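You operate a simulated robot arm through the tools that you are given. There is no shell and no other tool.

Carry out the task below with a simulated robot arm. There is one attempt and no reset: what you move stays moved.

Task
Get the top of the grey bench ready for work. At the end: the blue effect box (marked "x2") is on the top of the grey bench; the red effect box (marked "x3") is on the top of the grey bench; the black belt pack that says "B" from the top of the grey bench is on the top of the white bench; the blue stand rocker is set to free; whatever was shut is shut again. Leave all else as you found it, and nothing knocked over. Set down upright: belt pack.

It is judged by the outcome, as a careful person would: the job done as asked, and still so three seconds after it is handed in. It fails if anything else is knocked over, pushed out of place, dropped, spilled or broken.

Robot
A 7-joint arm with a two-finger parallel gripper, fixed in place. Base frame: the origin is at the foot of the arm, x ahead of it, y to its left, z up; the work surface is at about z = 850. Readings come in mm, degrees, newtons and seconds.
With the tool pointing down near the work surface it reaches from about 240 to 680 mm from the base axis. Its first joint turns from -66.0 to 66.0 degrees. Payload 2.4 kg.
The TCP is the grasp point between the finger pads, 30 mm short of the fingertips. In the tool frame z runs along the fingers and y along their closing line. The gripper opens to 94 mm. The fingers are 28 mm wide and 10 mm thick; the gripper's body (50 by 96 mm) begins 55 mm behind the TCP.
Orientation is told as [roll, pitch, yaw] about the base's x, y, z axes, in that order, counted from this pose: with the fingers straight down and closing along the base's y, the tool's x points along the base's -x, its y along +y and its z along -z.

Tools
- The arm moves only by the tool servo_tool. Its argument "deltas" is text: rows parted by semicolons, each of 7 numbers parted by spaces: the shift along the tool's x, y, z in mm, then the turn, a rotation vector about the tool's x, y, z in degrees, then the gripper command, from -1 (shut) to 1 (fully open), values between in proportion. In form: tx ty tz rx ry rz grip; .... A call has 1 to 20 rows; each row shifts and turns the commanded pose from where the row before left it, along the tool's axes as they then stand. Each row takes 0.2 s and may step no farther than 50 mm and 8.6 degrees from the row before; otherwise, or with a gripper value out of range, the whole call is refused. Where a pose cannot be reached the arm comes as near as it can. A force on the tool above 40 N (or 10 N above the force at the start of the call, whichever is more), or a blocked arm, ends the call early, and 0.2 s more pass. The fingers move at their own pace (about 153 mm/s each) and stop on an object; they squeeze with about 21 N. The grip force told is the motor's: it shows also when the fingers shut on nothing. Time passes only in rows, and 0.2 s behind the last, so rows that do not move let the fingers close. The reply holds the time, the measured pose of the TCP, the force on the tool along the base axes, the opening and the grip force, in the units named above and with some noise, with the torque about the TCP (base axes, N m) and any sound that the robot's microphone picked up.
- Cameras (640 x 400 px; columns grow to the right, rows downward): "scene" is fixed at [42.6, 486.8, 1433]; the picture's right is [-0.65, -0.76, 0.00], its down [-0.52, 0.45, -0.72] and it looks along [0.55, -0.47, -0.69] (base axes); focal length 285 px, centre (320, 200). "wrist" rides on the gripper at [76, 14, -102] in the tool frame; the picture's right is [-0.18, 0.98, 0.00], its down [-0.75, -0.14, -0.64] and it looks along [-0.63, -0.12, 0.77] (tool axes); focal length 243 px, centre (320, 200). There is no depth. A picture from a camera that has moved, and an enlarged one, comes with that camera's place and axes in the base frame and with its lens.
- get_image(camera): a new picture of that camera. The clock stands still meanwhile.
- close_up(camera, box): a new picture of the part [left, top, right, bottom] of that camera's present view, enlarged. The clock stands still meanwhile.
- sign_off(): hands the job in; it is judged then, once.

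Places have to be worked out from the pictures, the camera data and where the tool is seen. Open the gripper and draw the arm clear of the work before you hand the job in, unless the task says otherwise.

The tools are called after "Call:" as a command line: name --argument value ..., lists and objects as JSON in quotes. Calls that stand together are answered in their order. servo_tool: Moves the arm, as the interface text tells. Its arguments: {"type":"object","properties":{"deltas":{"type":"string"}},"required":["deltas"]} The other tools are called the same way: get_image (camera) takes a picture; close_up (camera, box) takes an enlarged picture of a part of a camera's view; sign_off () hands the job in.

At the start:

```text
time_s: 0.0
position: [449.1, 138.5, 1066.4]
ee_rot: [0.0, 0.0, 0.0]
force: [0.8, -1.6, 1.0]
moment: [0.02, 0.01, 0.01]
grip_width: 94.2
finger_force: 0.0
```

scene: 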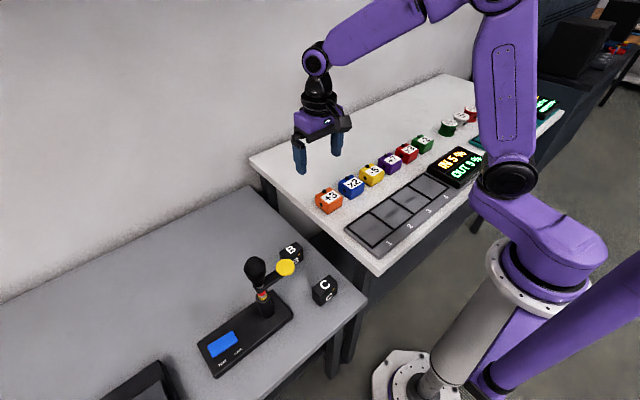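
wrist: 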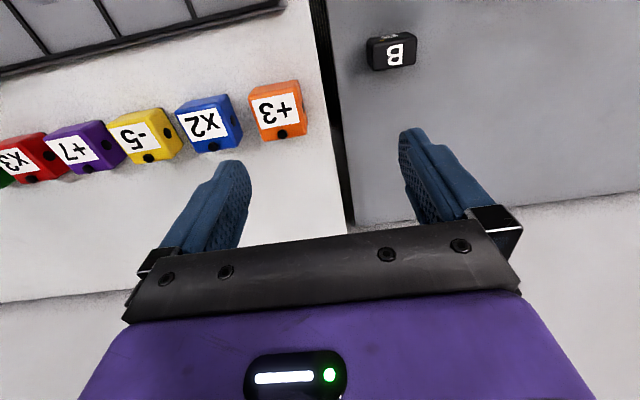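

I'll look at the scene more closely first, before moving anything.

Call:
close_up --camera "scene" --box '[180, 220, 360, 400]'

Call:
close_up --camera "scene" --box '[300, 90, 500, 270]'

Call:
close_up --camera "scene" --box '[0, 180, 320, 400]'

Call:
close_up --camera "scene" --box '[400, 0, 640, 180]'

```text
2.22 times, centred on (270, 310) of scene
camera zoom: at [42.6, 486.8, 1433.0], right [-0.65, -0.76, 0.0], down [-0.52, 0.45, -0.72], along [0.55, -0.47, -0.69], focal length 633 px, centre (431, -44)
```

zoom: 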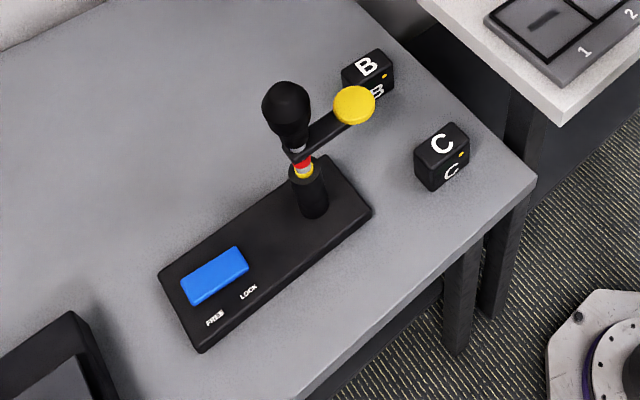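

```text
2.22 times, centred on (400, 180) of scene
camera zoom: at [42.6, 486.8, 1433.0], right [-0.65, -0.76, 0.0], down [-0.52, 0.45, -0.72], along [0.55, -0.47, -0.69], focal length 633 px, centre (142, 244)
```

zoom: 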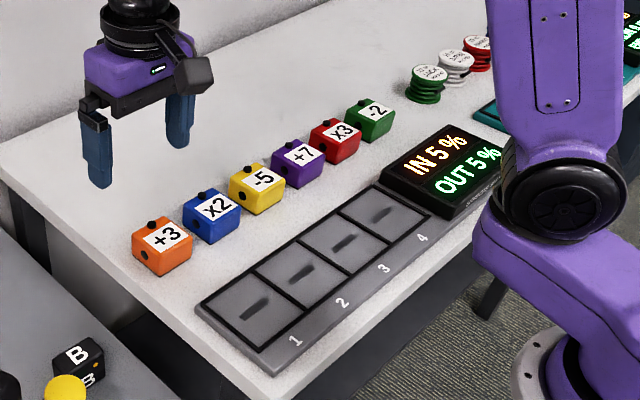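

```text
1.82 times, centred on (160, 290) of scene
camera zoom: at [42.6, 486.8, 1433.0], right [-0.65, -0.76, 0.0], down [-0.52, 0.45, -0.72], along [0.55, -0.47, -0.69], focal length 518 px, centre (611, 36)
```

zoom: 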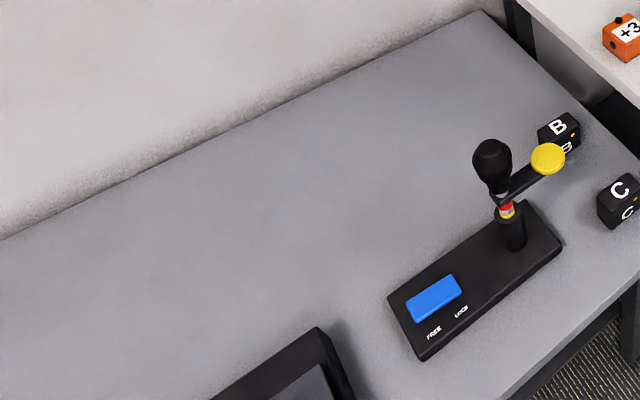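

```text
2.22 times, centred on (520, 90) of scene
camera zoom: at [42.6, 486.8, 1433.0], right [-0.65, -0.76, 0.0], down [-0.52, 0.45, -0.72], along [0.55, -0.47, -0.69], focal length 633 px, centre (-124, 444)
```

zoom: 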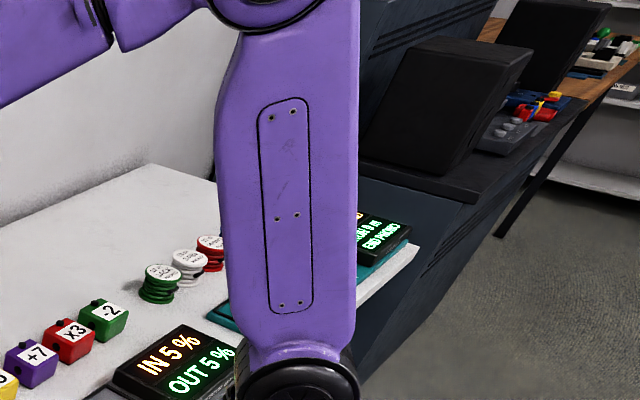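

The grey bench looks lower than the white one. I'll move the arm sideways at height, over the grey bench, and use the second viewpoint to triangulate.

Call:
servo_tool --deltas "25 45 0 0 0 0 1; 25 45 0 0 0 0 1; 25 45 0 0 0 0 1; 25 45 0 0 0 0 1; 0 0 0 0 0 0 1; 0 0 0 0 0 0 1"

Call:
get_image --camera "wrist"

Call:
get_image --camera "scene"

```text
refused: row 1 steps farther than a row can; nothing moved
```

```text
taken
camera wrist: at [372.4, 152.9, 1168.4], right [0.18, 0.98, 0.0], down [0.75, -0.14, 0.64], along [0.63, -0.12, -0.77], focal length 243 px, centre (320, 200)
```

wrist: 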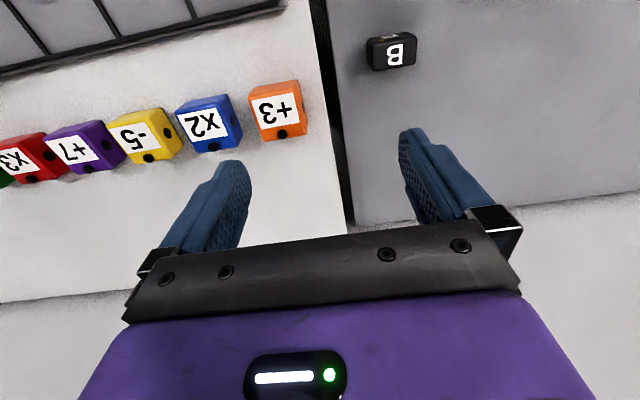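

```text
taken
```

scene: 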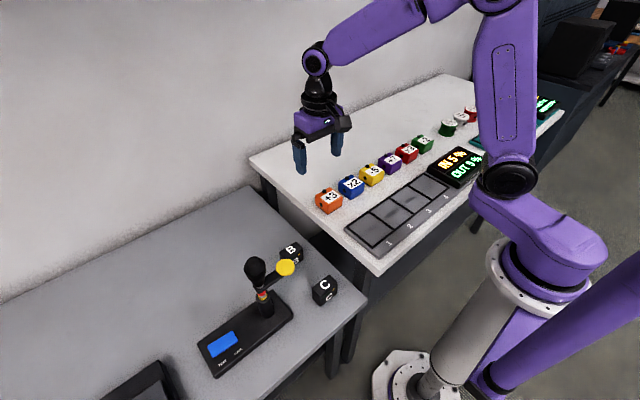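

The step was 51.5 mm, just over the limit. I'll repeat it with smaller steps.

Call:
servo_tool --deltas "20 40 0 0 0 0 1; 20 40 0 0 0 0 1; 20 40 0 0 0 0 1; 20 40 0 0 0 0 1; 20 20 0 0 0 0 1; 0 0 0 0 0 0 1; 0 0 0 0 0 0 1"

Call:
get_image --camera "wrist"

Call:
get_image --camera "scene"

```text
time_s: 1.6
position: [349.3, 316.6, 1064.6]
ee_rot: [0.0, 0.0, 0.0]
force: [-0.6, 0.7, 0.3]
moment: [-0.01, 0.0, -0.01]
grip_width: 94.0
finger_force: 0.0
```

```text
taken
camera wrist: at [272.5, 331.5, 1166.5], right [0.18, 0.98, 0.0], down [0.75, -0.14, 0.64], along [0.63, -0.12, -0.77], focal length 243 px, centre (320, 200)
```

wrist: 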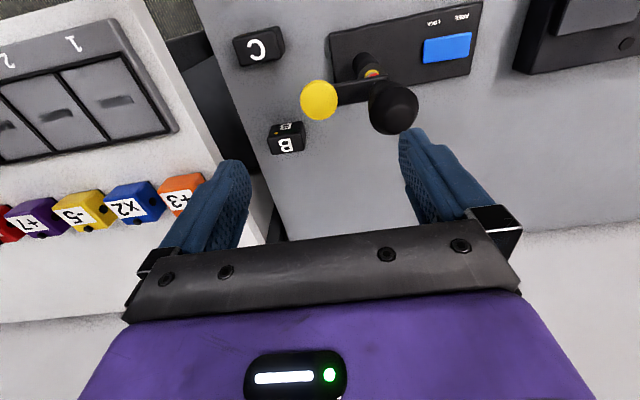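

```text
taken
```

scene: 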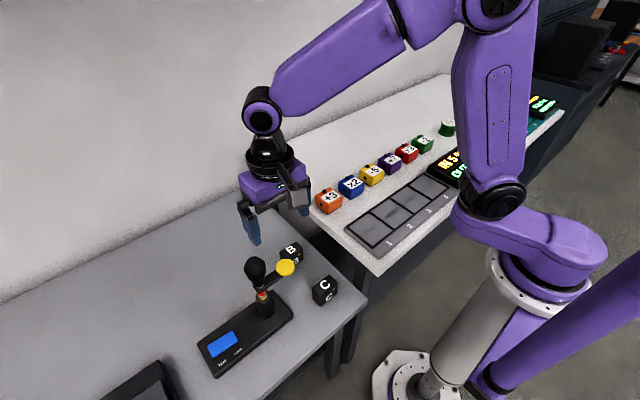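

Call:
close_up --camera "wrist" --box '[220, 0, 500, 175]'

Call:
close_up --camera "wrist" --box '[0, 0, 280, 250]'

```text
2.29 times, centred on (360, 88) of wrist
camera zoom: at [272.5, 331.5, 1166.5], right [0.18, 0.98, 0.0], down [0.75, -0.14, 0.64], along [0.63, -0.12, -0.77], focal length 555 px, centre (229, 457)
```

zoom: 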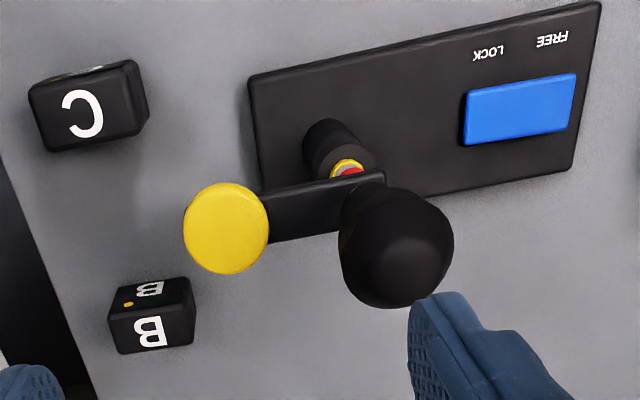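

```text
1.60 times, centred on (140, 125) of wrist
camera zoom: at [272.5, 331.5, 1166.5], right [0.18, 0.98, 0.0], down [0.75, -0.14, 0.64], along [0.63, -0.12, -0.77], focal length 388 px, centre (608, 320)
```

zoom: 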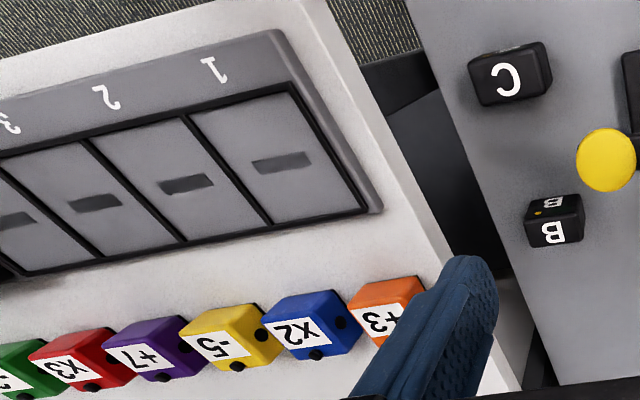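

Call:
close_up --camera "scene" --box '[235, 230, 345, 330]'

Call:
close_up --camera "scene" --box '[190, 300, 310, 390]'

Call:
close_up --camera "wrist" --box '[220, 20, 340, 170]'

Call:
close_up --camera "wrist" --box '[380, 0, 500, 90]'

Call:
close_up --camera "scene" --box '[300, 120, 440, 220]'

```text
4.00 times, centred on (290, 280) of scene
camera zoom: at [42.5, 486.8, 1433.0], right [-0.65, -0.76, 0.0], down [-0.52, 0.45, -0.72], along [0.55, -0.47, -0.69], focal length 1139 px, centre (440, -120)
```

zoom: 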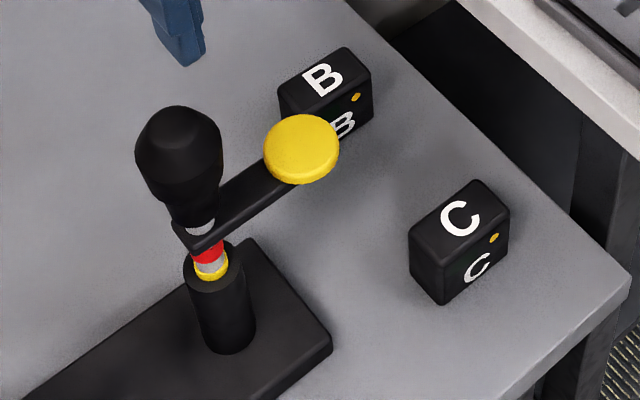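

```text
4.44 times, centred on (250, 345) of scene
camera zoom: at [42.5, 486.8, 1433.0], right [-0.65, -0.76, 0.0], down [-0.52, 0.45, -0.72], along [0.55, -0.47, -0.69], focal length 1266 px, centre (631, -444)
```

zoom: 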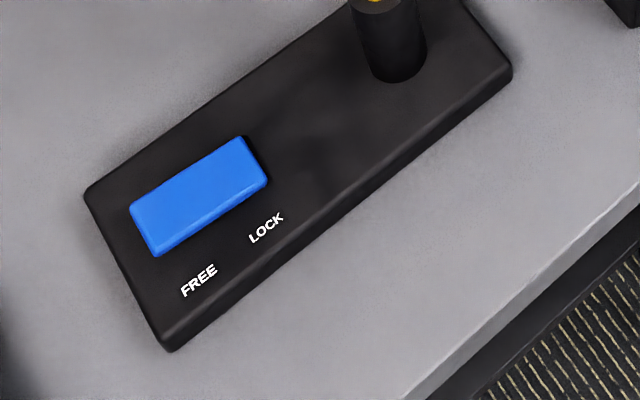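

```text
2.67 times, centred on (280, 95) of wrist
camera zoom: at [272.5, 331.5, 1166.5], right [0.18, 0.98, 0.0], down [0.75, -0.14, 0.64], along [0.63, -0.12, -0.77], focal length 647 px, centre (427, 480)
```

zoom: 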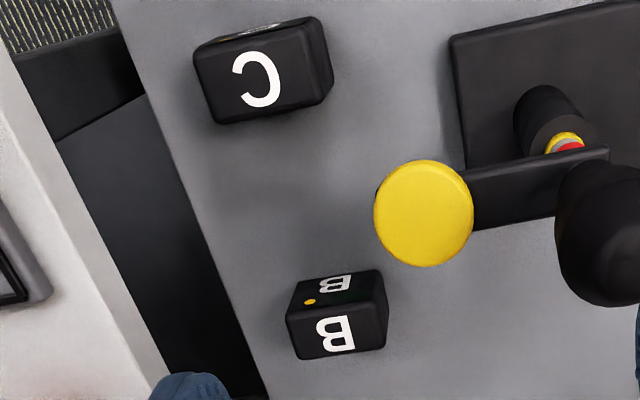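

```text
4.44 times, centred on (440, 45) of wrist
camera zoom: at [272.5, 331.5, 1166.5], right [0.18, 0.98, 0.0], down [0.75, -0.14, 0.64], along [0.63, -0.12, -0.77], focal length 1078 px, centre (-213, 889)
```

zoom: 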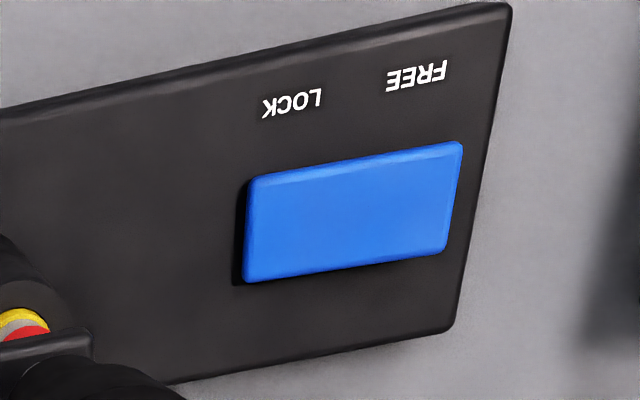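

```text
4.00 times, centred on (370, 170) of scene
camera zoom: at [42.5, 486.8, 1433.0], right [-0.65, -0.76, 0.0], down [-0.52, 0.45, -0.72], along [0.55, -0.47, -0.69], focal length 1139 px, centre (120, 320)
```

zoom: 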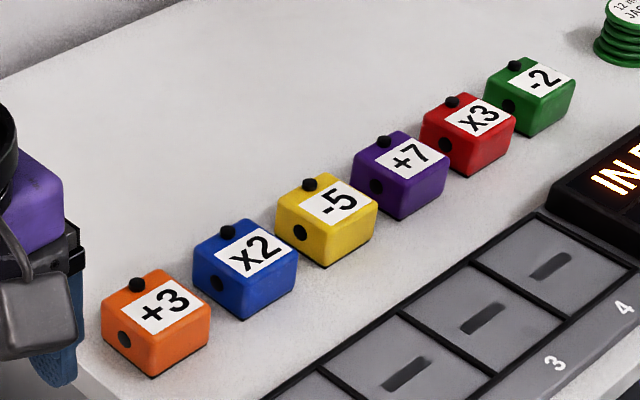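

B's top triangulates to about (452, 240, 795), with the grey bench at z≈750 and the white one at 850. The rocker's FREE end sits about 12 mm higher than its LOCK end, so it is currently on LOCK. I'll hover above B to check its alignment.

Call:
servo_tool --deltas "-34.3 -25.5 0 0 0 0 1; -34.3 -25.5 0 0 0 0 1; -34.3 -25.5 0 0 0 0 1; 0 0 40 0 0 0 1; 0 0 40 0 0 0 1; 0 0 40 0 0 0 1; 0 0 40 0 0 0 1; 0 0 0 0 0 0 1; 0 0 0 0 0 0 1"

Call:
get_image --camera "wrist"

Call:
get_image --camera "scene"

```text
time_s: 3.6
position: [450.8, 242.6, 905.5]
ee_rot: [0.1, 0.0, 0.1]
force: [0.0, -0.6, -0.1]
moment: [-0.01, -0.04, 0.0]
grip_width: 94.1
finger_force: 0.0
```

```text
taken
camera wrist: at [373.6, 257.0, 1007.6], right [0.18, 0.98, 0.0], down [0.75, -0.14, 0.64], along [0.63, -0.12, -0.77], focal length 243 px, centre (320, 200)
```

wrist: 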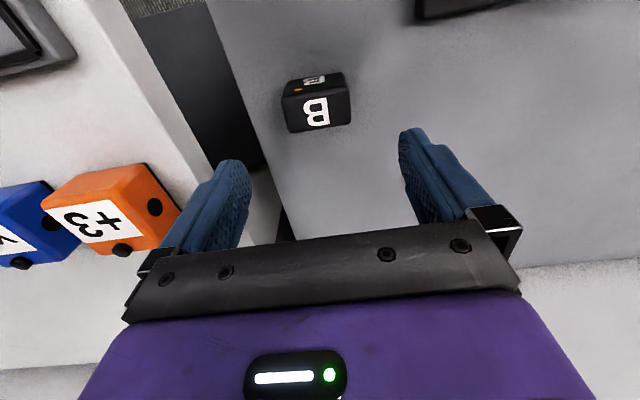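

```text
taken
```

scene: 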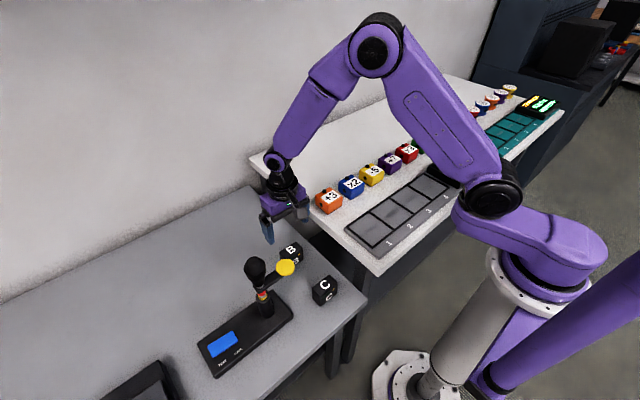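

Call:
close_up --camera "scene" --box '[450, 60, 590, 160]'

Call:
close_up --camera "wrist" --box '[260, 50, 380, 150]'

Call:
close_up --camera "wrist" --box '[0, 130, 200, 290]'

```text
4.00 times, centred on (520, 110) of scene
camera zoom: at [42.6, 486.8, 1433.0], right [-0.65, -0.76, 0.0], down [-0.52, 0.45, -0.72], along [0.55, -0.47, -0.69], focal length 1139 px, centre (-480, 560)
```

zoom: 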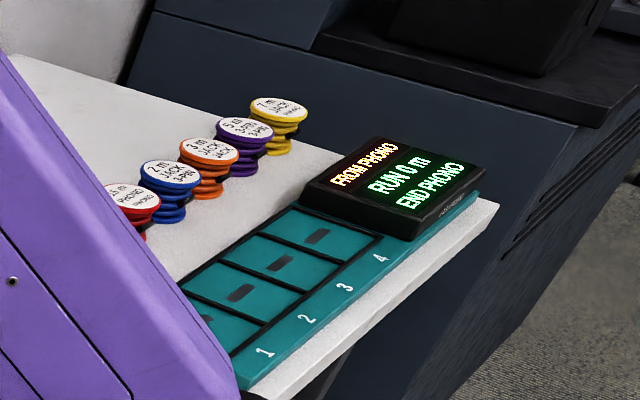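

```text
4.00 times, centred on (320, 100) of wrist
camera zoom: at [373.6, 257.0, 1007.6], right [0.18, 0.98, 0.0], down [0.75, -0.14, 0.64], along [0.63, -0.12, -0.77], focal length 970 px, centre (320, 600)
```

zoom: 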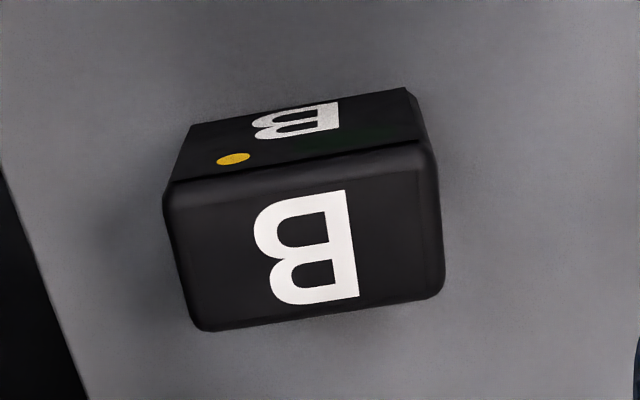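

```text
2.50 times, centred on (100, 210) of wrist
camera zoom: at [373.6, 257.0, 1007.6], right [0.18, 0.98, 0.0], down [0.75, -0.14, 0.64], along [0.63, -0.12, -0.77], focal length 606 px, centre (870, 175)
```

zoom: 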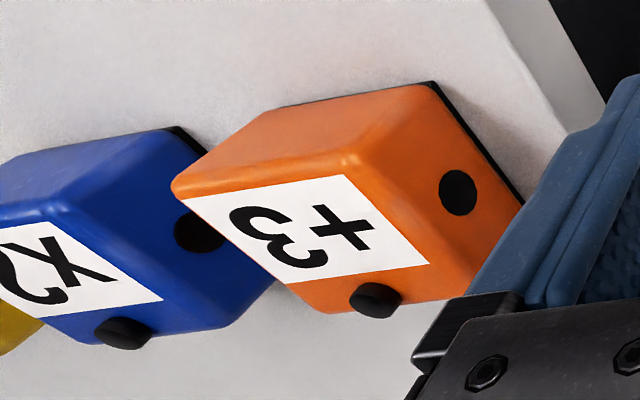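

The pack is centred near (449, 240), about 55 × 32 × 47 mm and nearly square to the axes. I'll shift −3 mm in y and descend to TCP z≈787 with the gripper open.

Call:
servo_tool --deltas "0 -2.8 0 0 0 0 1; 0 0 30 0 0 0 1; 0 0 30 0 0 0 1; 0 0 30 0 0 0 1; 0 0 18 0 0 0 1; 0 0 10 0 0 0 1; 0 0 0 0 0 0 1; 0 0 0 0 0 0 1"

Call:
get_image --camera "wrist"

Call:
close_up --camera "scene" --box '[210, 180, 370, 320]'

```text
time_s: 5.4
position: [452.4, 240.3, 787.5]
ee_rot: [0.0, 0.0, 0.0]
force: [-0.2, -0.6, 0.7]
moment: [0.01, -0.01, 0.0]
grip_width: 94.4
finger_force: 0.0
```

```text
taken
camera wrist: at [375.8, 254.4, 890.0], right [0.18, 0.98, 0.0], down [0.75, -0.14, 0.64], along [0.63, -0.12, -0.77], focal length 243 px, centre (320, 200)
```

wrist: 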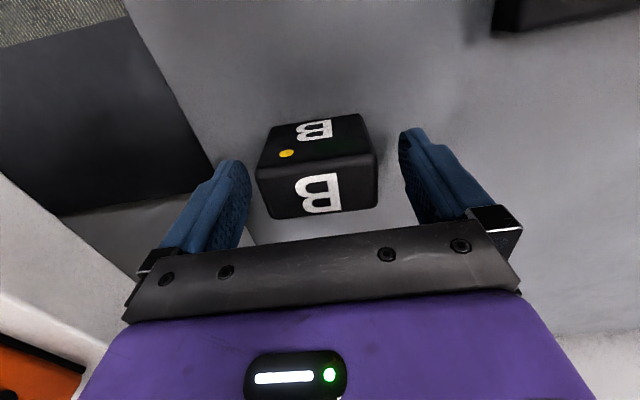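

```text
2.86 times, centred on (290, 250) of scene
camera zoom: at [42.6, 486.8, 1433.0], right [-0.65, -0.76, 0.0], down [-0.52, 0.45, -0.72], along [0.55, -0.47, -0.69], focal length 814 px, centre (406, 57)
```

zoom: 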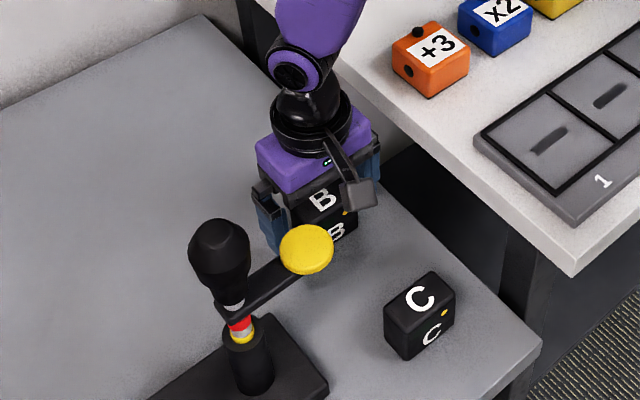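

The pack sits between the fingers with no contact, so I'll close the gripper on it.

Call:
servo_tool --deltas "0 0 0 0 0 0 -1; 0 0 0 0 0 0 -1; 0 0 0 0 0 0 -1; 0 0 0 0 0 0 -1"

Call:
get_image --camera "wrist"

```text
time_s: 6.4
position: [452.1, 240.0, 786.7]
ee_rot: [-0.1, 0.0, -0.1]
force: [-1.1, 0.9, -1.1]
moment: [-0.03, -0.02, -0.02]
grip_width: 64.3
finger_force: 21.2
```

```text
taken
camera wrist: at [375.8, 254.3, 890.0], right [0.18, 0.98, 0.0], down [0.75, -0.14, 0.64], along [0.63, -0.12, -0.77], focal length 243 px, centre (320, 200)
```

wrist: 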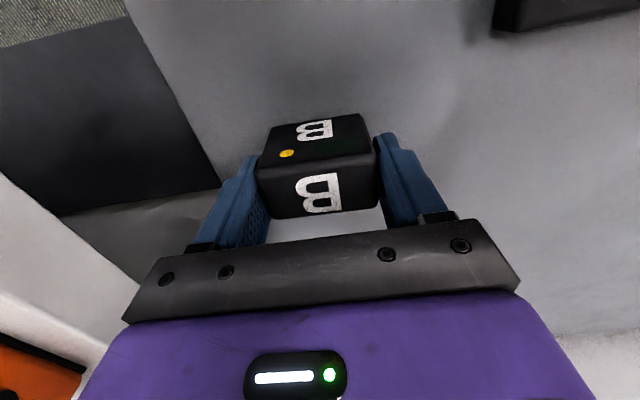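

Gripped at 64 mm with 21 N. I'll lift straight up to TCP z≈1005, clear of everything.

Call:
servo_tool --deltas "0 0 -15 0 0 0 -1; 0 0 -30 0 0 0 -1; 0 0 -40 0 0 0 -1; 0 0 -40 0 0 0 -1; 0 0 -40 0 0 0 -1; 0 0 -40 0 0 0 -1; 0 0 -13 0 0 0 -1; 0 0 0 0 0 0 -1"

Call:
get_image --camera "wrist"

Call:
get_image --camera "scene"

```text
time_s: 8.2
position: [452.3, 238.2, 1007.0]
ee_rot: [0.0, 0.0, 0.0]
force: [0.3, -0.1, -1.5]
moment: [-0.02, -0.03, 0.04]
grip_width: 63.9
finger_force: 21.5
```

```text
taken
camera wrist: at [375.7, 252.9, 1109.7], right [0.18, 0.98, 0.0], down [0.75, -0.14, 0.64], along [0.63, -0.12, -0.77], focal length 243 px, centre (320, 200)
```

wrist: 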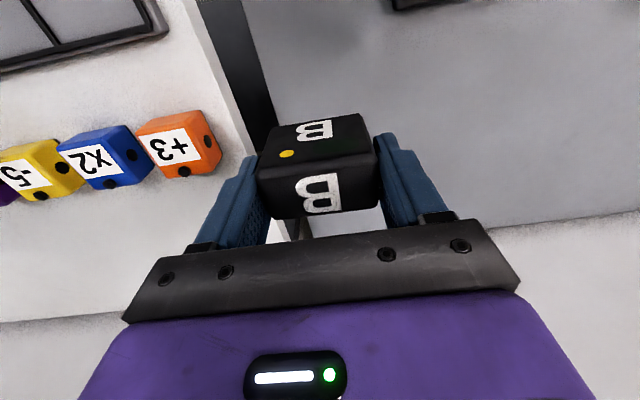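

```text
taken
```

scene: 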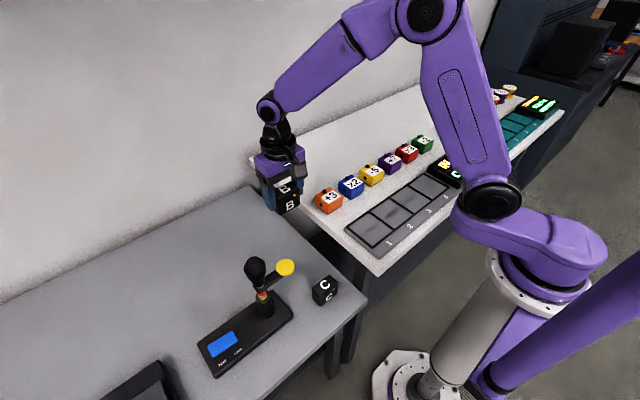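

The pack is held level. I'll carry it to above (600, 60) on the white bench, behind the row of effect boxes.

Call:
servo_tool --deltas "-24.7 -29.7 0 0 0 0 -1; -24.7 -29.7 0 0 0 0 -1; -24.7 -29.7 0 0 0 0 -1; -24.7 -29.7 0 0 0 0 -1; -24.7 -29.7 0 0 0 0 -1; -24.7 -29.7 0 0 0 0 -1; 0 0 0 0 0 0 -1; 0 0 0 0 0 0 -1"

Call:
get_image --camera "wrist"

Call:
get_image --camera "scene"

```text
time_s: 10.0
position: [599.6, 60.4, 1006.2]
ee_rot: [-0.1, 0.0, 0.0]
force: [1.2, -0.1, -1.0]
moment: [0.03, -0.01, -0.01]
grip_width: 64.1
finger_force: 21.0
```

```text
taken
camera wrist: at [523.4, 74.7, 1108.1], right [0.18, 0.98, 0.0], down [0.75, -0.14, 0.64], along [0.63, -0.12, -0.77], focal length 243 px, centre (320, 200)
```

wrist: 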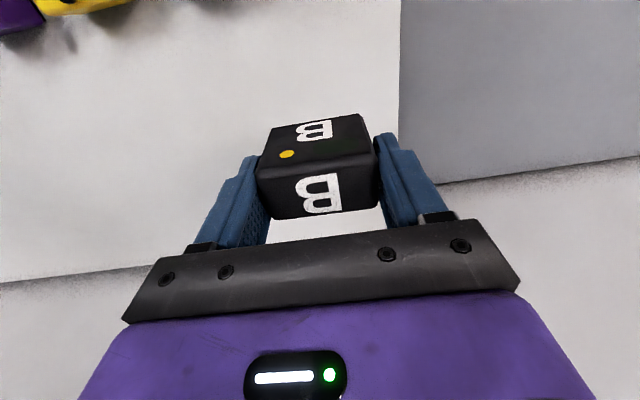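

```text
taken
```

scene: 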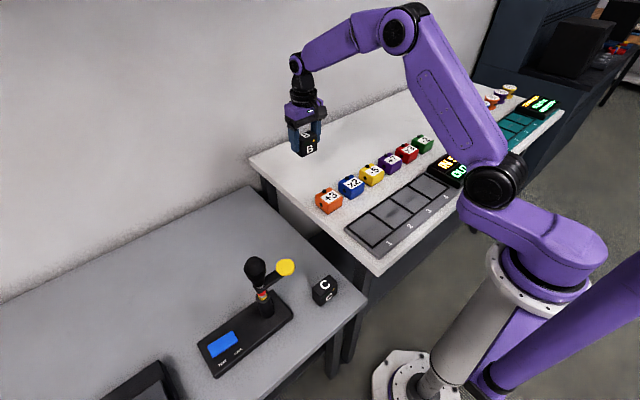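

I'll lower it to about 8 mm above the expected contact height (TCP ≈ 889).

Call:
servo_tool --deltas "0 0 35 0 0 0 -1; 0 0 35 0 0 0 -1; 0 0 25 0 0 0 -1; 0 0 12 0 0 0 -1; 0 0 0 0 0 0 -1; 0 0 0 0 0 0 -1"

Call:
get_image --camera "wrist"

Call:
close_up --camera "scene" --box '[260, 80, 360, 180]'

```text
time_s: 11.4
position: [600.1, 62.6, 899.3]
ee_rot: [0.1, 0.0, 0.0]
force: [0.4, 0.7, -2.5]
moment: [0.0, -0.01, -0.04]
grip_width: 64.1
finger_force: 21.1
```

```text
taken
camera wrist: at [523.5, 76.2, 1001.8], right [0.18, 0.98, 0.0], down [0.75, -0.14, 0.64], along [0.63, -0.12, -0.77], focal length 243 px, centre (320, 200)
```

wrist: 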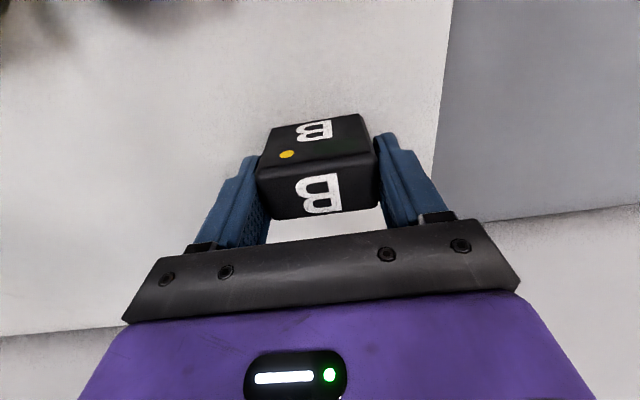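

```text
4.00 times, centred on (310, 130) of scene
camera zoom: at [42.6, 486.8, 1433.0], right [-0.65, -0.76, 0.0], down [-0.52, 0.45, -0.72], along [0.55, -0.47, -0.69], focal length 1139 px, centre (360, 480)
```

zoom: 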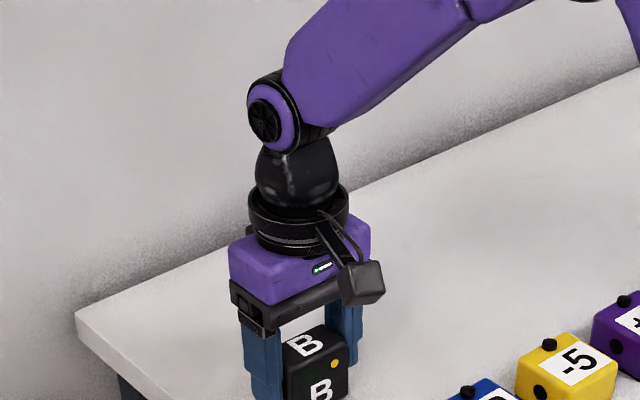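

Now I'll go down in small steps and watch the z force for contact.

Call:
servo_tool --deltas "0 0 2 0 0 0 -1; 0 0 2 0 0 0 -1; 0 0 2 0 0 0 -1; 0 0 0 0 0 0 -1"

Call:
servo_tool --deltas "0 0 1.5 0 0 0 -1; 0 0 1.5 0 0 0 -1; 0 0 0 0 0 0 -1"

```text
time_s: 12.4
position: [601.5, 61.4, 894.3]
ee_rot: [0.0, -0.3, 0.0]
force: [2.2, -0.4, 19.9]
moment: [-0.01, -0.05, 0.01]
grip_width: 64.4
finger_force: 21.2
```

```text
time_s: 13.2
position: [601.0, 61.3, 889.9]
ee_rot: [0.0, 0.0, 0.1]
force: [2.6, 1.0, 20.9]
moment: [0.0, 0.01, 0.02]
grip_width: 64.1
finger_force: 21.0
```

Contact shows at 20 N, so the pack is on the bench. I'll ease up slightly to unload it, then open the fingers gently.

Call:
servo_tool --deltas "0 0 -1 0 0 0 -1; 0 0 0 0 0 0 -1"

Call:
servo_tool --deltas "0 0 0 0 0 0 0.5; 0 0 0 0 0 0 0.9; 0 0 0 0 0 0 1; 0 0 0 0 0 0 1"

Call:
get_image --camera "wrist"

```text
time_s: 13.8
position: [599.5, 60.6, 890.6]
ee_rot: [-0.1, 0.1, 0.1]
force: [2.4, 2.2, 8.8]
moment: [0.11, -0.22, 0.02]
grip_width: 64.7
finger_force: 20.6
```

```text
time_s: 14.8
position: [600.5, 62.1, 891.1]
ee_rot: [0.0, 0.0, 0.0]
force: [-0.7, 0.2, 0.9]
moment: [0.03, -0.04, 0.0]
grip_width: 94.1
finger_force: 0.1
```

```text
taken
camera wrist: at [523.6, 75.5, 993.4], right [0.18, 0.98, 0.0], down [0.75, -0.14, 0.64], along [0.63, -0.12, -0.77], focal length 243 px, centre (320, 200)
```

wrist: 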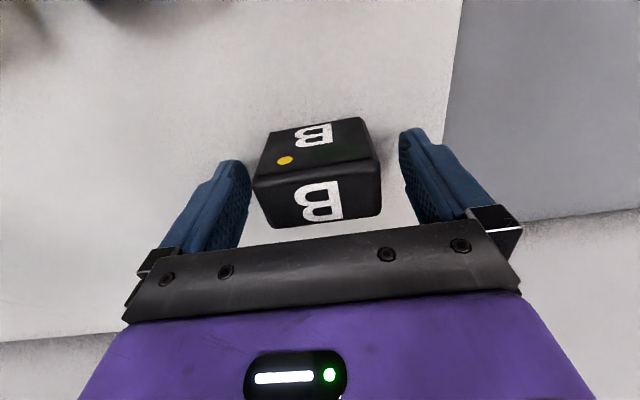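

The pack is upright and free. I'll retreat straight up, then move over to view the effect boxes from above.

Call:
servo_tool --deltas "0 0 -15 0 0 0 1; 0 0 -35 0 0 0 1; 0 0 -40 0 0 0 1; 0 0 -40 0 0 0 1; 30 -15 0 0 0 0 1; 30 -15 0 0 0 0 1; 30 -15 0 0 0 0 1; 30 -15 0 0 0 0 1; 10 -7 0 0 0 0 1; 0 0 0 0 0 0 1; 0 0 0 0 0 0 1"

Call:
get_image --camera "wrist"

Call:
get_image --camera "scene"

```text
time_s: 17.2
position: [470.1, -6.5, 1019.0]
ee_rot: [0.0, 0.0, 0.1]
force: [0.1, 0.2, -0.1]
moment: [-0.01, -0.02, 0.0]
grip_width: 94.1
finger_force: 0.2
```

```text
taken
camera wrist: at [394.1, 8.4, 1122.3], right [0.18, 0.98, 0.0], down [0.75, -0.14, 0.64], along [0.63, -0.12, -0.77], focal length 243 px, centre (320, 200)
```

wrist: 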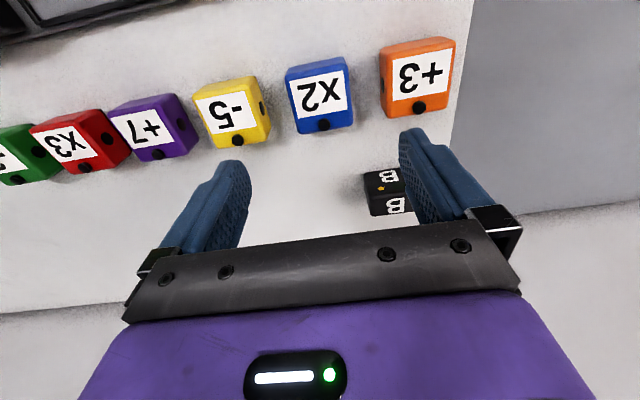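

```text
taken
```

scene: 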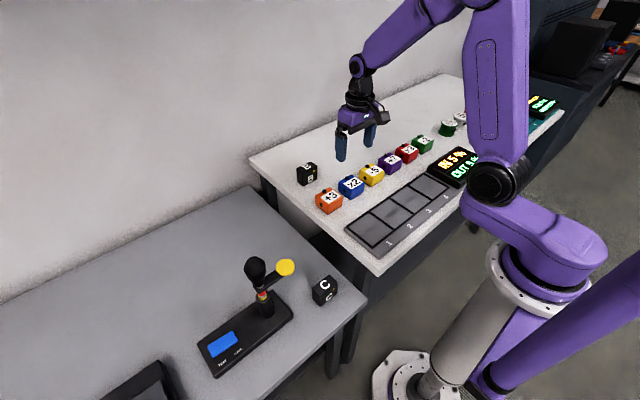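

Call:
close_up --camera "wrist" --box '[250, 30, 390, 150]'

Call:
close_up --camera "wrist" --box '[0, 70, 280, 200]'

Call:
close_up --camera "scene" --box '[280, 140, 440, 240]'

```text
3.33 times, centred on (320, 90) of wrist
camera zoom: at [394.1, 8.4, 1122.3], right [0.18, 0.98, 0.0], down [0.75, -0.14, 0.64], along [0.63, -0.12, -0.77], focal length 809 px, centre (320, 567)
```

zoom: 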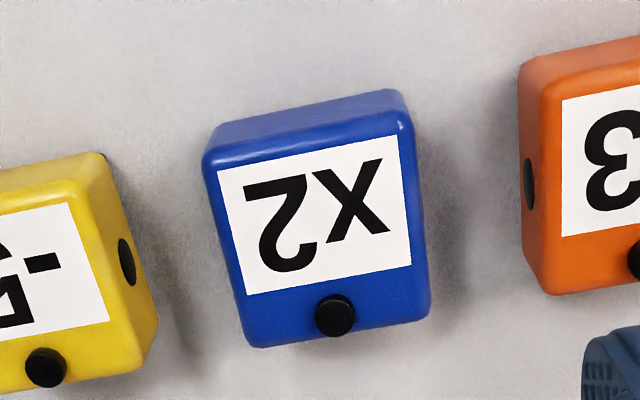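

```text
2.29 times, centred on (140, 135) of wrist
camera zoom: at [394.1, 8.4, 1122.3], right [0.18, 0.98, 0.0], down [0.75, -0.14, 0.64], along [0.63, -0.12, -0.77], focal length 555 px, centre (731, 349)
```

zoom: 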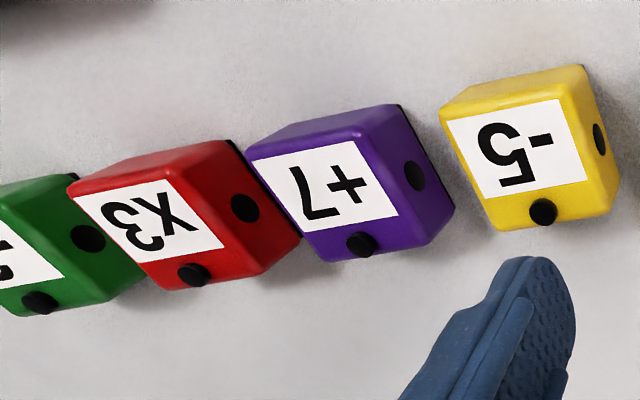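

```text
4.00 times, centred on (360, 190) of scene
camera zoom: at [42.5, 486.8, 1433.0], right [-0.65, -0.76, 0.0], down [-0.52, 0.45, -0.72], along [0.55, -0.47, -0.69], focal length 1139 px, centre (160, 240)
```

zoom: 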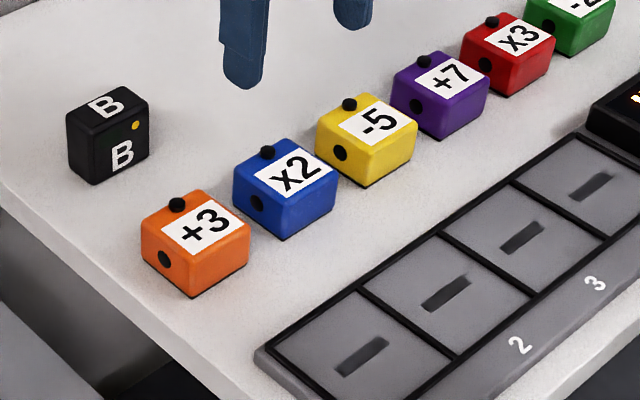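

x2 is about 55 × 57 mm, centred near (469, −5), top at about z=890, with jacks on its ±y sides. I'll turn the gripper 90° here at height so the fingers close along x, clear of the neighbouring boxes.

Call:
servo_tool --deltas "0 0 0 0 0 8.182 1; 0 0 0 0 0 8.182 1; 0 0 0 0 0 8.182 1; 0 0 0 0 0 8.182 1; 0 0 0 0 0 8.182 1; 0 0 0 0 0 8.182 1; 0 0 0 0 0 8.182 1; 0 0 0 0 0 8.182 1; 0 0 0 0 0 8.182 1; 0 0 0 0 0 8.182 1; 0 0 0 0 0 8.18 1; 0 0 0 0 0 0 1; 0 0 0 0 0 0 1"

Call:
get_image --camera "wrist"

Call:
get_image --camera "scene"

```text
time_s: 20.0
position: [470.4, -5.7, 1019.7]
ee_rot: [0.0, 0.0, -90.0]
force: [0.0, -0.6, -0.4]
moment: [0.0, 0.02, -0.02]
grip_width: 93.8
finger_force: 0.0
```

```text
taken
camera wrist: at [484.0, 70.0, 1123.2], right [0.98, -0.18, 0.0], down [-0.14, -0.75, 0.64], along [-0.12, -0.63, -0.77], focal length 243 px, centre (320, 200)
```

wrist: 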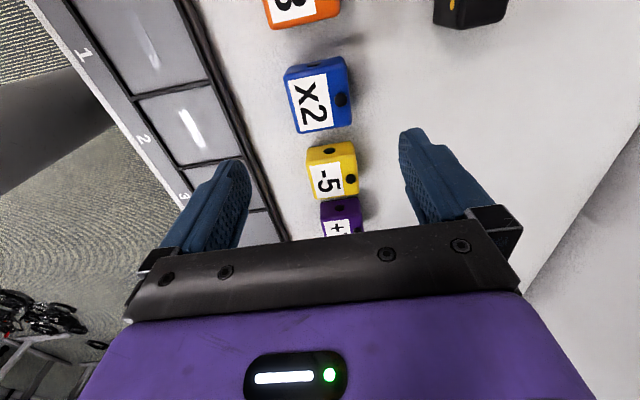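

```text
taken
```

scene: 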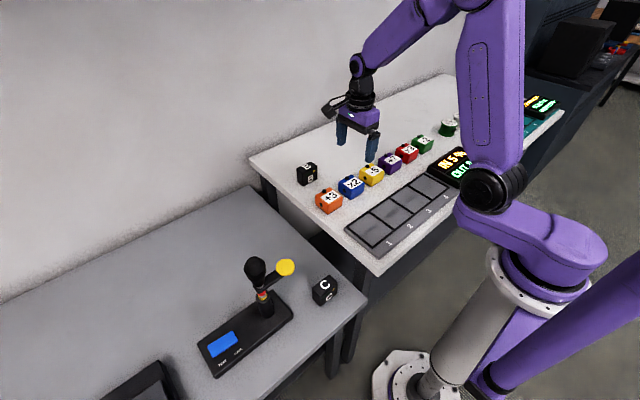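

Rotation worked: tool x is now +y and tool y is +x. I'll lower to TCP z≈945 and check centring over x2.

Call:
servo_tool --deltas "0 0 30 0 0 0 1; 0 0 30 0 0 0 1; 0 0 14 0 0 0 1; 0 0 0 0 0 0 1; 0 0 0 0 0 0 1"

Call:
get_image --camera "wrist"

Call:
close_up --camera "wrist" --box '[240, 20, 440, 220]'

Call:
close_up --camera "scene" --box '[280, 90, 440, 230]'

```text
time_s: 21.2
position: [470.8, -5.3, 945.2]
ee_rot: [0.0, 0.0, -89.9]
force: [0.8, 0.0, -1.3]
moment: [0.0, -0.02, 0.0]
grip_width: 93.9
finger_force: 0.0
```

```text
taken
camera wrist: at [484.6, 70.3, 1047.7], right [0.98, -0.18, 0.0], down [-0.14, -0.75, 0.64], along [-0.12, -0.63, -0.77], focal length 243 px, centre (320, 200)
```

wrist: 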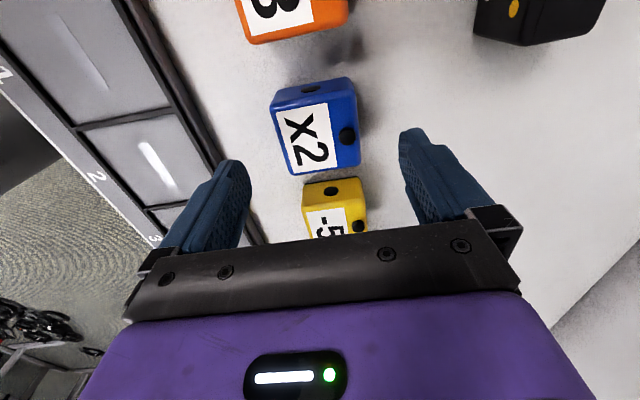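

```text
2.00 times, centred on (340, 120) of wrist
camera zoom: at [484.6, 70.3, 1047.7], right [0.98, -0.18, 0.0], down [-0.14, -0.75, 0.64], along [-0.12, -0.63, -0.77], focal length 485 px, centre (280, 360)
```

zoom: 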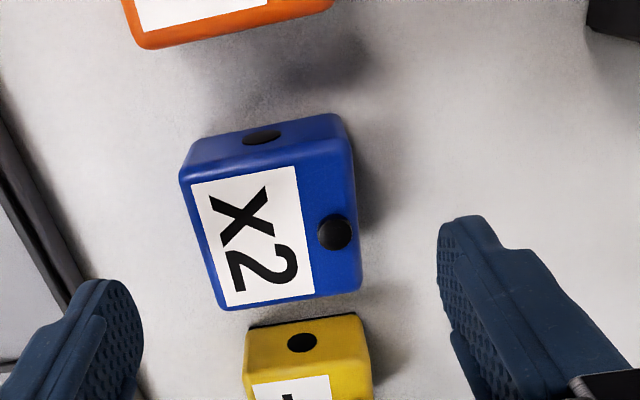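

```text
2.86 times, centred on (360, 160) of scene
camera zoom: at [42.6, 486.8, 1433.0], right [-0.65, -0.76, 0.0], down [-0.52, 0.45, -0.72], along [0.55, -0.47, -0.69], focal length 814 px, centre (206, 314)
```

zoom: 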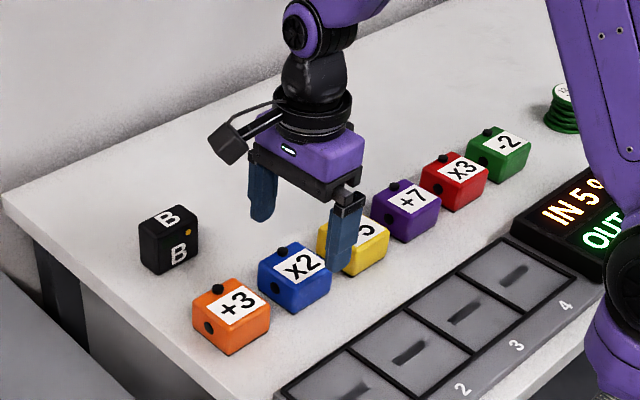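

x2 is centred at about (470, −3). I'll shift +2 mm in y, descend to TCP z≈888 (fingertips about 6–8 mm above the bench) and check.

Call:
servo_tool --deltas "2 -1 0 0 0 0 1; 0 0 20 0 0 0 1; 0 0 20 0 0 0 1; 0 0 12 0 0 0 1; 0 0 5 0 0 0 1; 0 0 0 0 0 0 1; 0 0 0 0 0 0 1"

Call:
get_image --camera "wrist"

Call:
close_up --camera "scene" --box '[280, 110, 440, 230]'

```text
time_s: 22.8
position: [469.7, -4.5, 889.9]
ee_rot: [0.0, 0.1, -90.0]
force: [0.1, -0.2, 0.1]
moment: [0.0, 0.0, 0.0]
grip_width: 94.1
finger_force: 0.0
```

```text
taken
camera wrist: at [483.4, 71.3, 992.4], right [0.98, -0.18, 0.0], down [-0.14, -0.75, 0.64], along [-0.12, -0.63, -0.77], focal length 243 px, centre (320, 200)
```

wrist: 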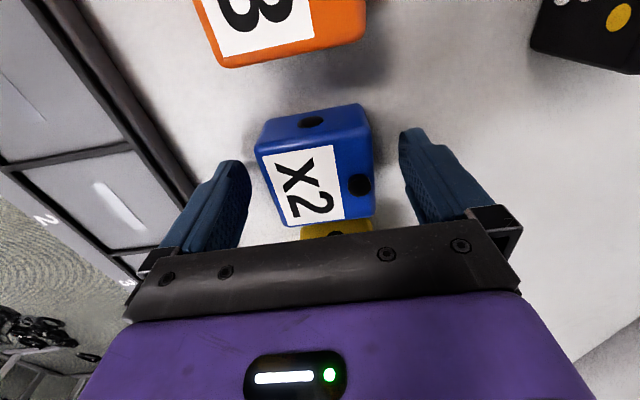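

```text
3.33 times, centred on (360, 170) of scene
camera zoom: at [42.6, 486.8, 1433.0], right [-0.65, -0.76, 0.0], down [-0.52, 0.45, -0.72], along [0.55, -0.47, -0.69], focal length 949 px, centre (187, 300)
```

zoom: 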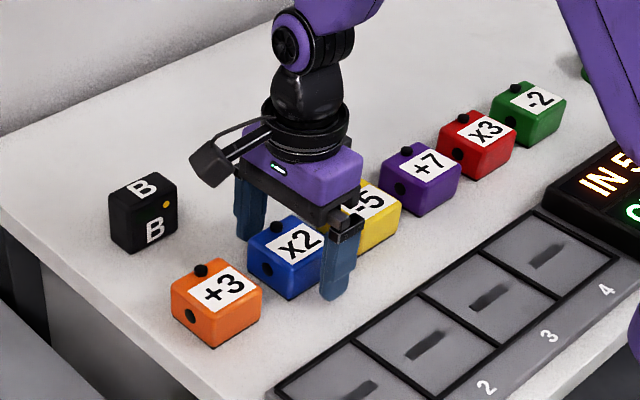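

The fingers straddle the x2 box cleanly, so I'll close.

Call:
servo_tool --deltas "0 0 0 0 0 0 -1; 0 0 0 0 0 0 -1; 0 0 0 0 0 0 -1; 0 0 0 0 0 0 -1"

Call:
get_image --camera "wrist"

```text
time_s: 23.8
position: [468.8, -4.4, 890.0]
ee_rot: [0.0, 0.0, -89.9]
force: [0.2, -0.5, 0.6]
moment: [-0.01, 0.02, -0.01]
grip_width: 62.4
finger_force: 20.7
```

```text
taken
camera wrist: at [483.4, 71.3, 992.5], right [0.98, -0.18, 0.0], down [-0.14, -0.75, 0.64], along [-0.12, -0.63, -0.77], focal length 243 px, centre (320, 200)
```

wrist: 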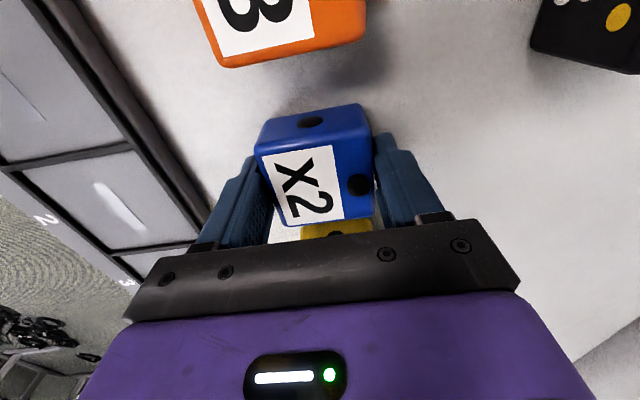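

Gripped at 62 mm. I'll lift straight up about 120 mm and check that it is held and nothing else was disturbed.

Call:
servo_tool --deltas "0 0 -10 0 0 0 -1; 0 0 -25 0 0 0 -1; 0 0 -30 0 0 0 -1; 0 0 -30 0 0 0 -1; 0 0 -25 0 0 0 -1; 0 0 0 0 0 0 -1; 0 0 0 0 0 0 -1"

Call:
get_image --camera "scene"

Call:
get_image --camera "wrist"

```text
time_s: 25.4
position: [467.6, -3.7, 1011.0]
ee_rot: [0.0, 0.0, -89.9]
force: [-0.3, -0.3, -1.6]
moment: [0.02, -0.02, -0.01]
grip_width: 62.2
finger_force: 21.2
```

```text
taken
```

scene: 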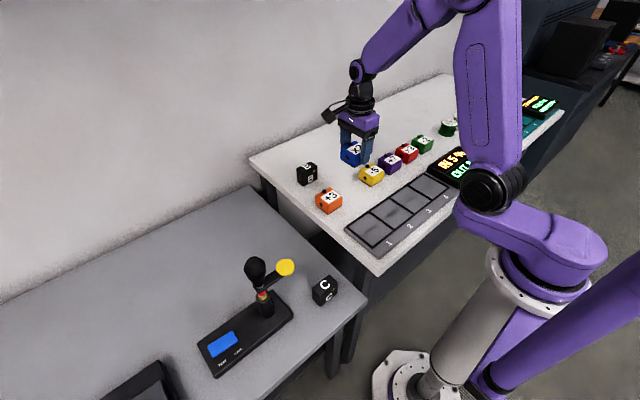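

```text
taken
camera wrist: at [481.4, 72.4, 1112.8], right [0.98, -0.18, 0.0], down [-0.14, -0.75, 0.64], along [-0.12, -0.63, -0.77], focal length 243 px, centre (320, 200)
```

wrist: 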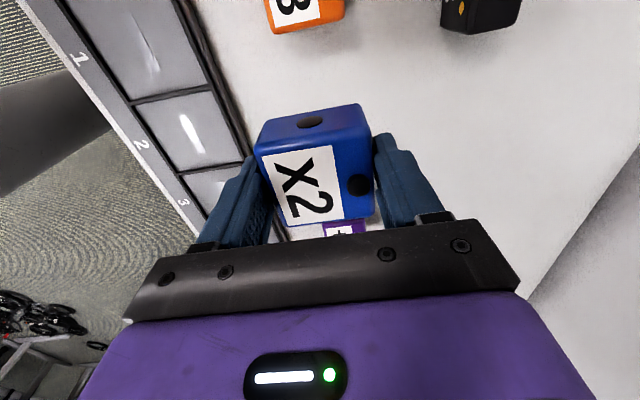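

Held securely. I'll carry it over to (540, 250) above the grey bench.

Call:
servo_tool --deltas "31.7 9 0 0 0 0 -1; 31.7 9 0 0 0 0 -1; 31.7 9 0 0 0 0 -1; 31.7 9 0 0 0 0 -1; 31.7 9 0 0 0 0 -1; 31.7 9 0 0 0 0 -1; 31.7 9 0 0 0 0 -1; 31.7 9 0 0 0 0 -1; 0 0 0 0 0 0 -1; 0 0 0 0 0 0 -1"

Call:
get_image --camera "scene"

Call:
get_image --camera "wrist"

```text
time_s: 27.6
position: [541.0, 249.8, 1009.2]
ee_rot: [0.0, 0.0, -90.0]
force: [0.3, -0.4, -1.3]
moment: [-0.01, 0.0, -0.02]
grip_width: 62.1
finger_force: 20.8
```

```text
taken
```

scene: 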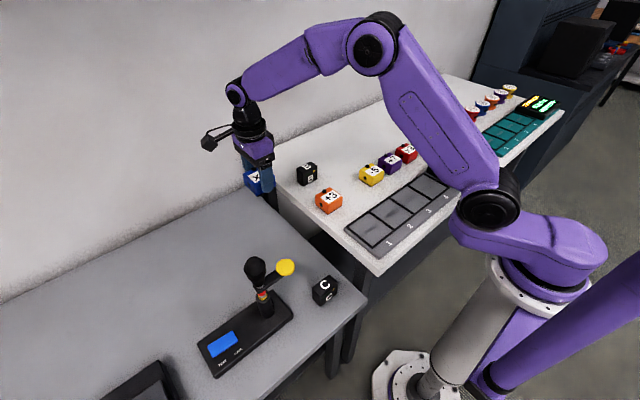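

```text
taken
camera wrist: at [554.9, 326.3, 1111.7], right [0.98, -0.18, 0.0], down [-0.14, -0.75, 0.64], along [-0.12, -0.63, -0.77], focal length 243 px, centre (320, 200)
```

wrist: 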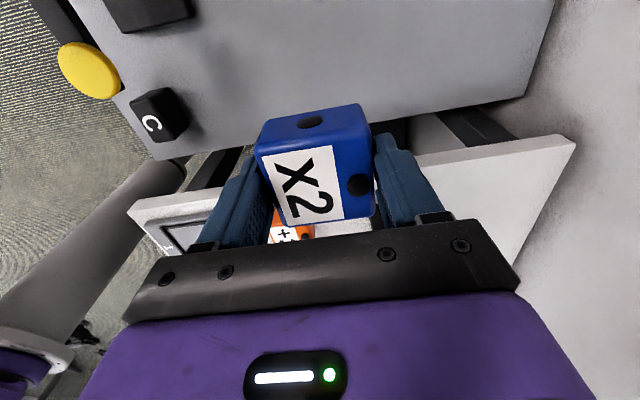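

The point below the box is well inside the grey bench, whose edge is at y≈168. I'll descend to about TCP 797, and contact should come around 778–785.

Call:
servo_tool --deltas "0 0 40 0 0 0 -1; 0 0 40 0 0 0 -1; 0 0 40 0 0 0 -1; 0 0 40 0 0 0 -1; 0 0 30 0 0 0 -1; 0 0 15 0 0 0 -1; 0 0 7 0 0 0 -1; 0 0 0 0 0 0 -1; 0 0 0 0 0 0 -1"

Call:
get_image --camera "wrist"

Call:
get_image --camera "scene"

```text
time_s: 29.6
position: [540.2, 250.4, 798.2]
ee_rot: [0.0, 0.0, -89.9]
force: [0.1, 0.6, -1.5]
moment: [-0.01, -0.02, -0.02]
grip_width: 62.2
finger_force: 21.1
```

```text
taken
camera wrist: at [554.3, 326.4, 901.1], right [0.98, -0.18, 0.0], down [-0.14, -0.75, 0.64], along [-0.12, -0.63, -0.77], focal length 243 px, centre (320, 200)
```

wrist: 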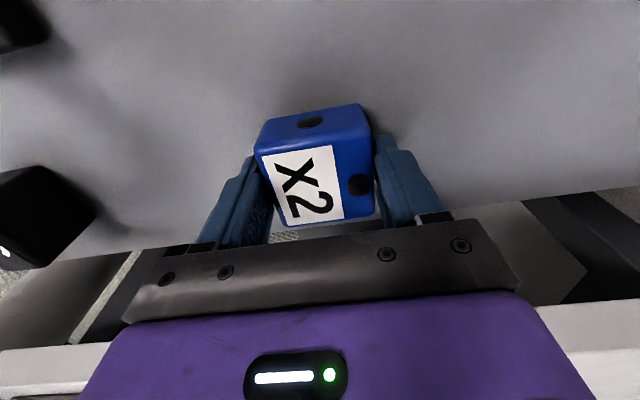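

```text
taken
```

scene: 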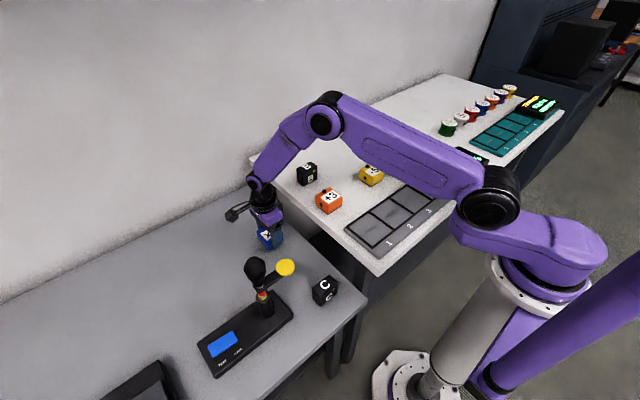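

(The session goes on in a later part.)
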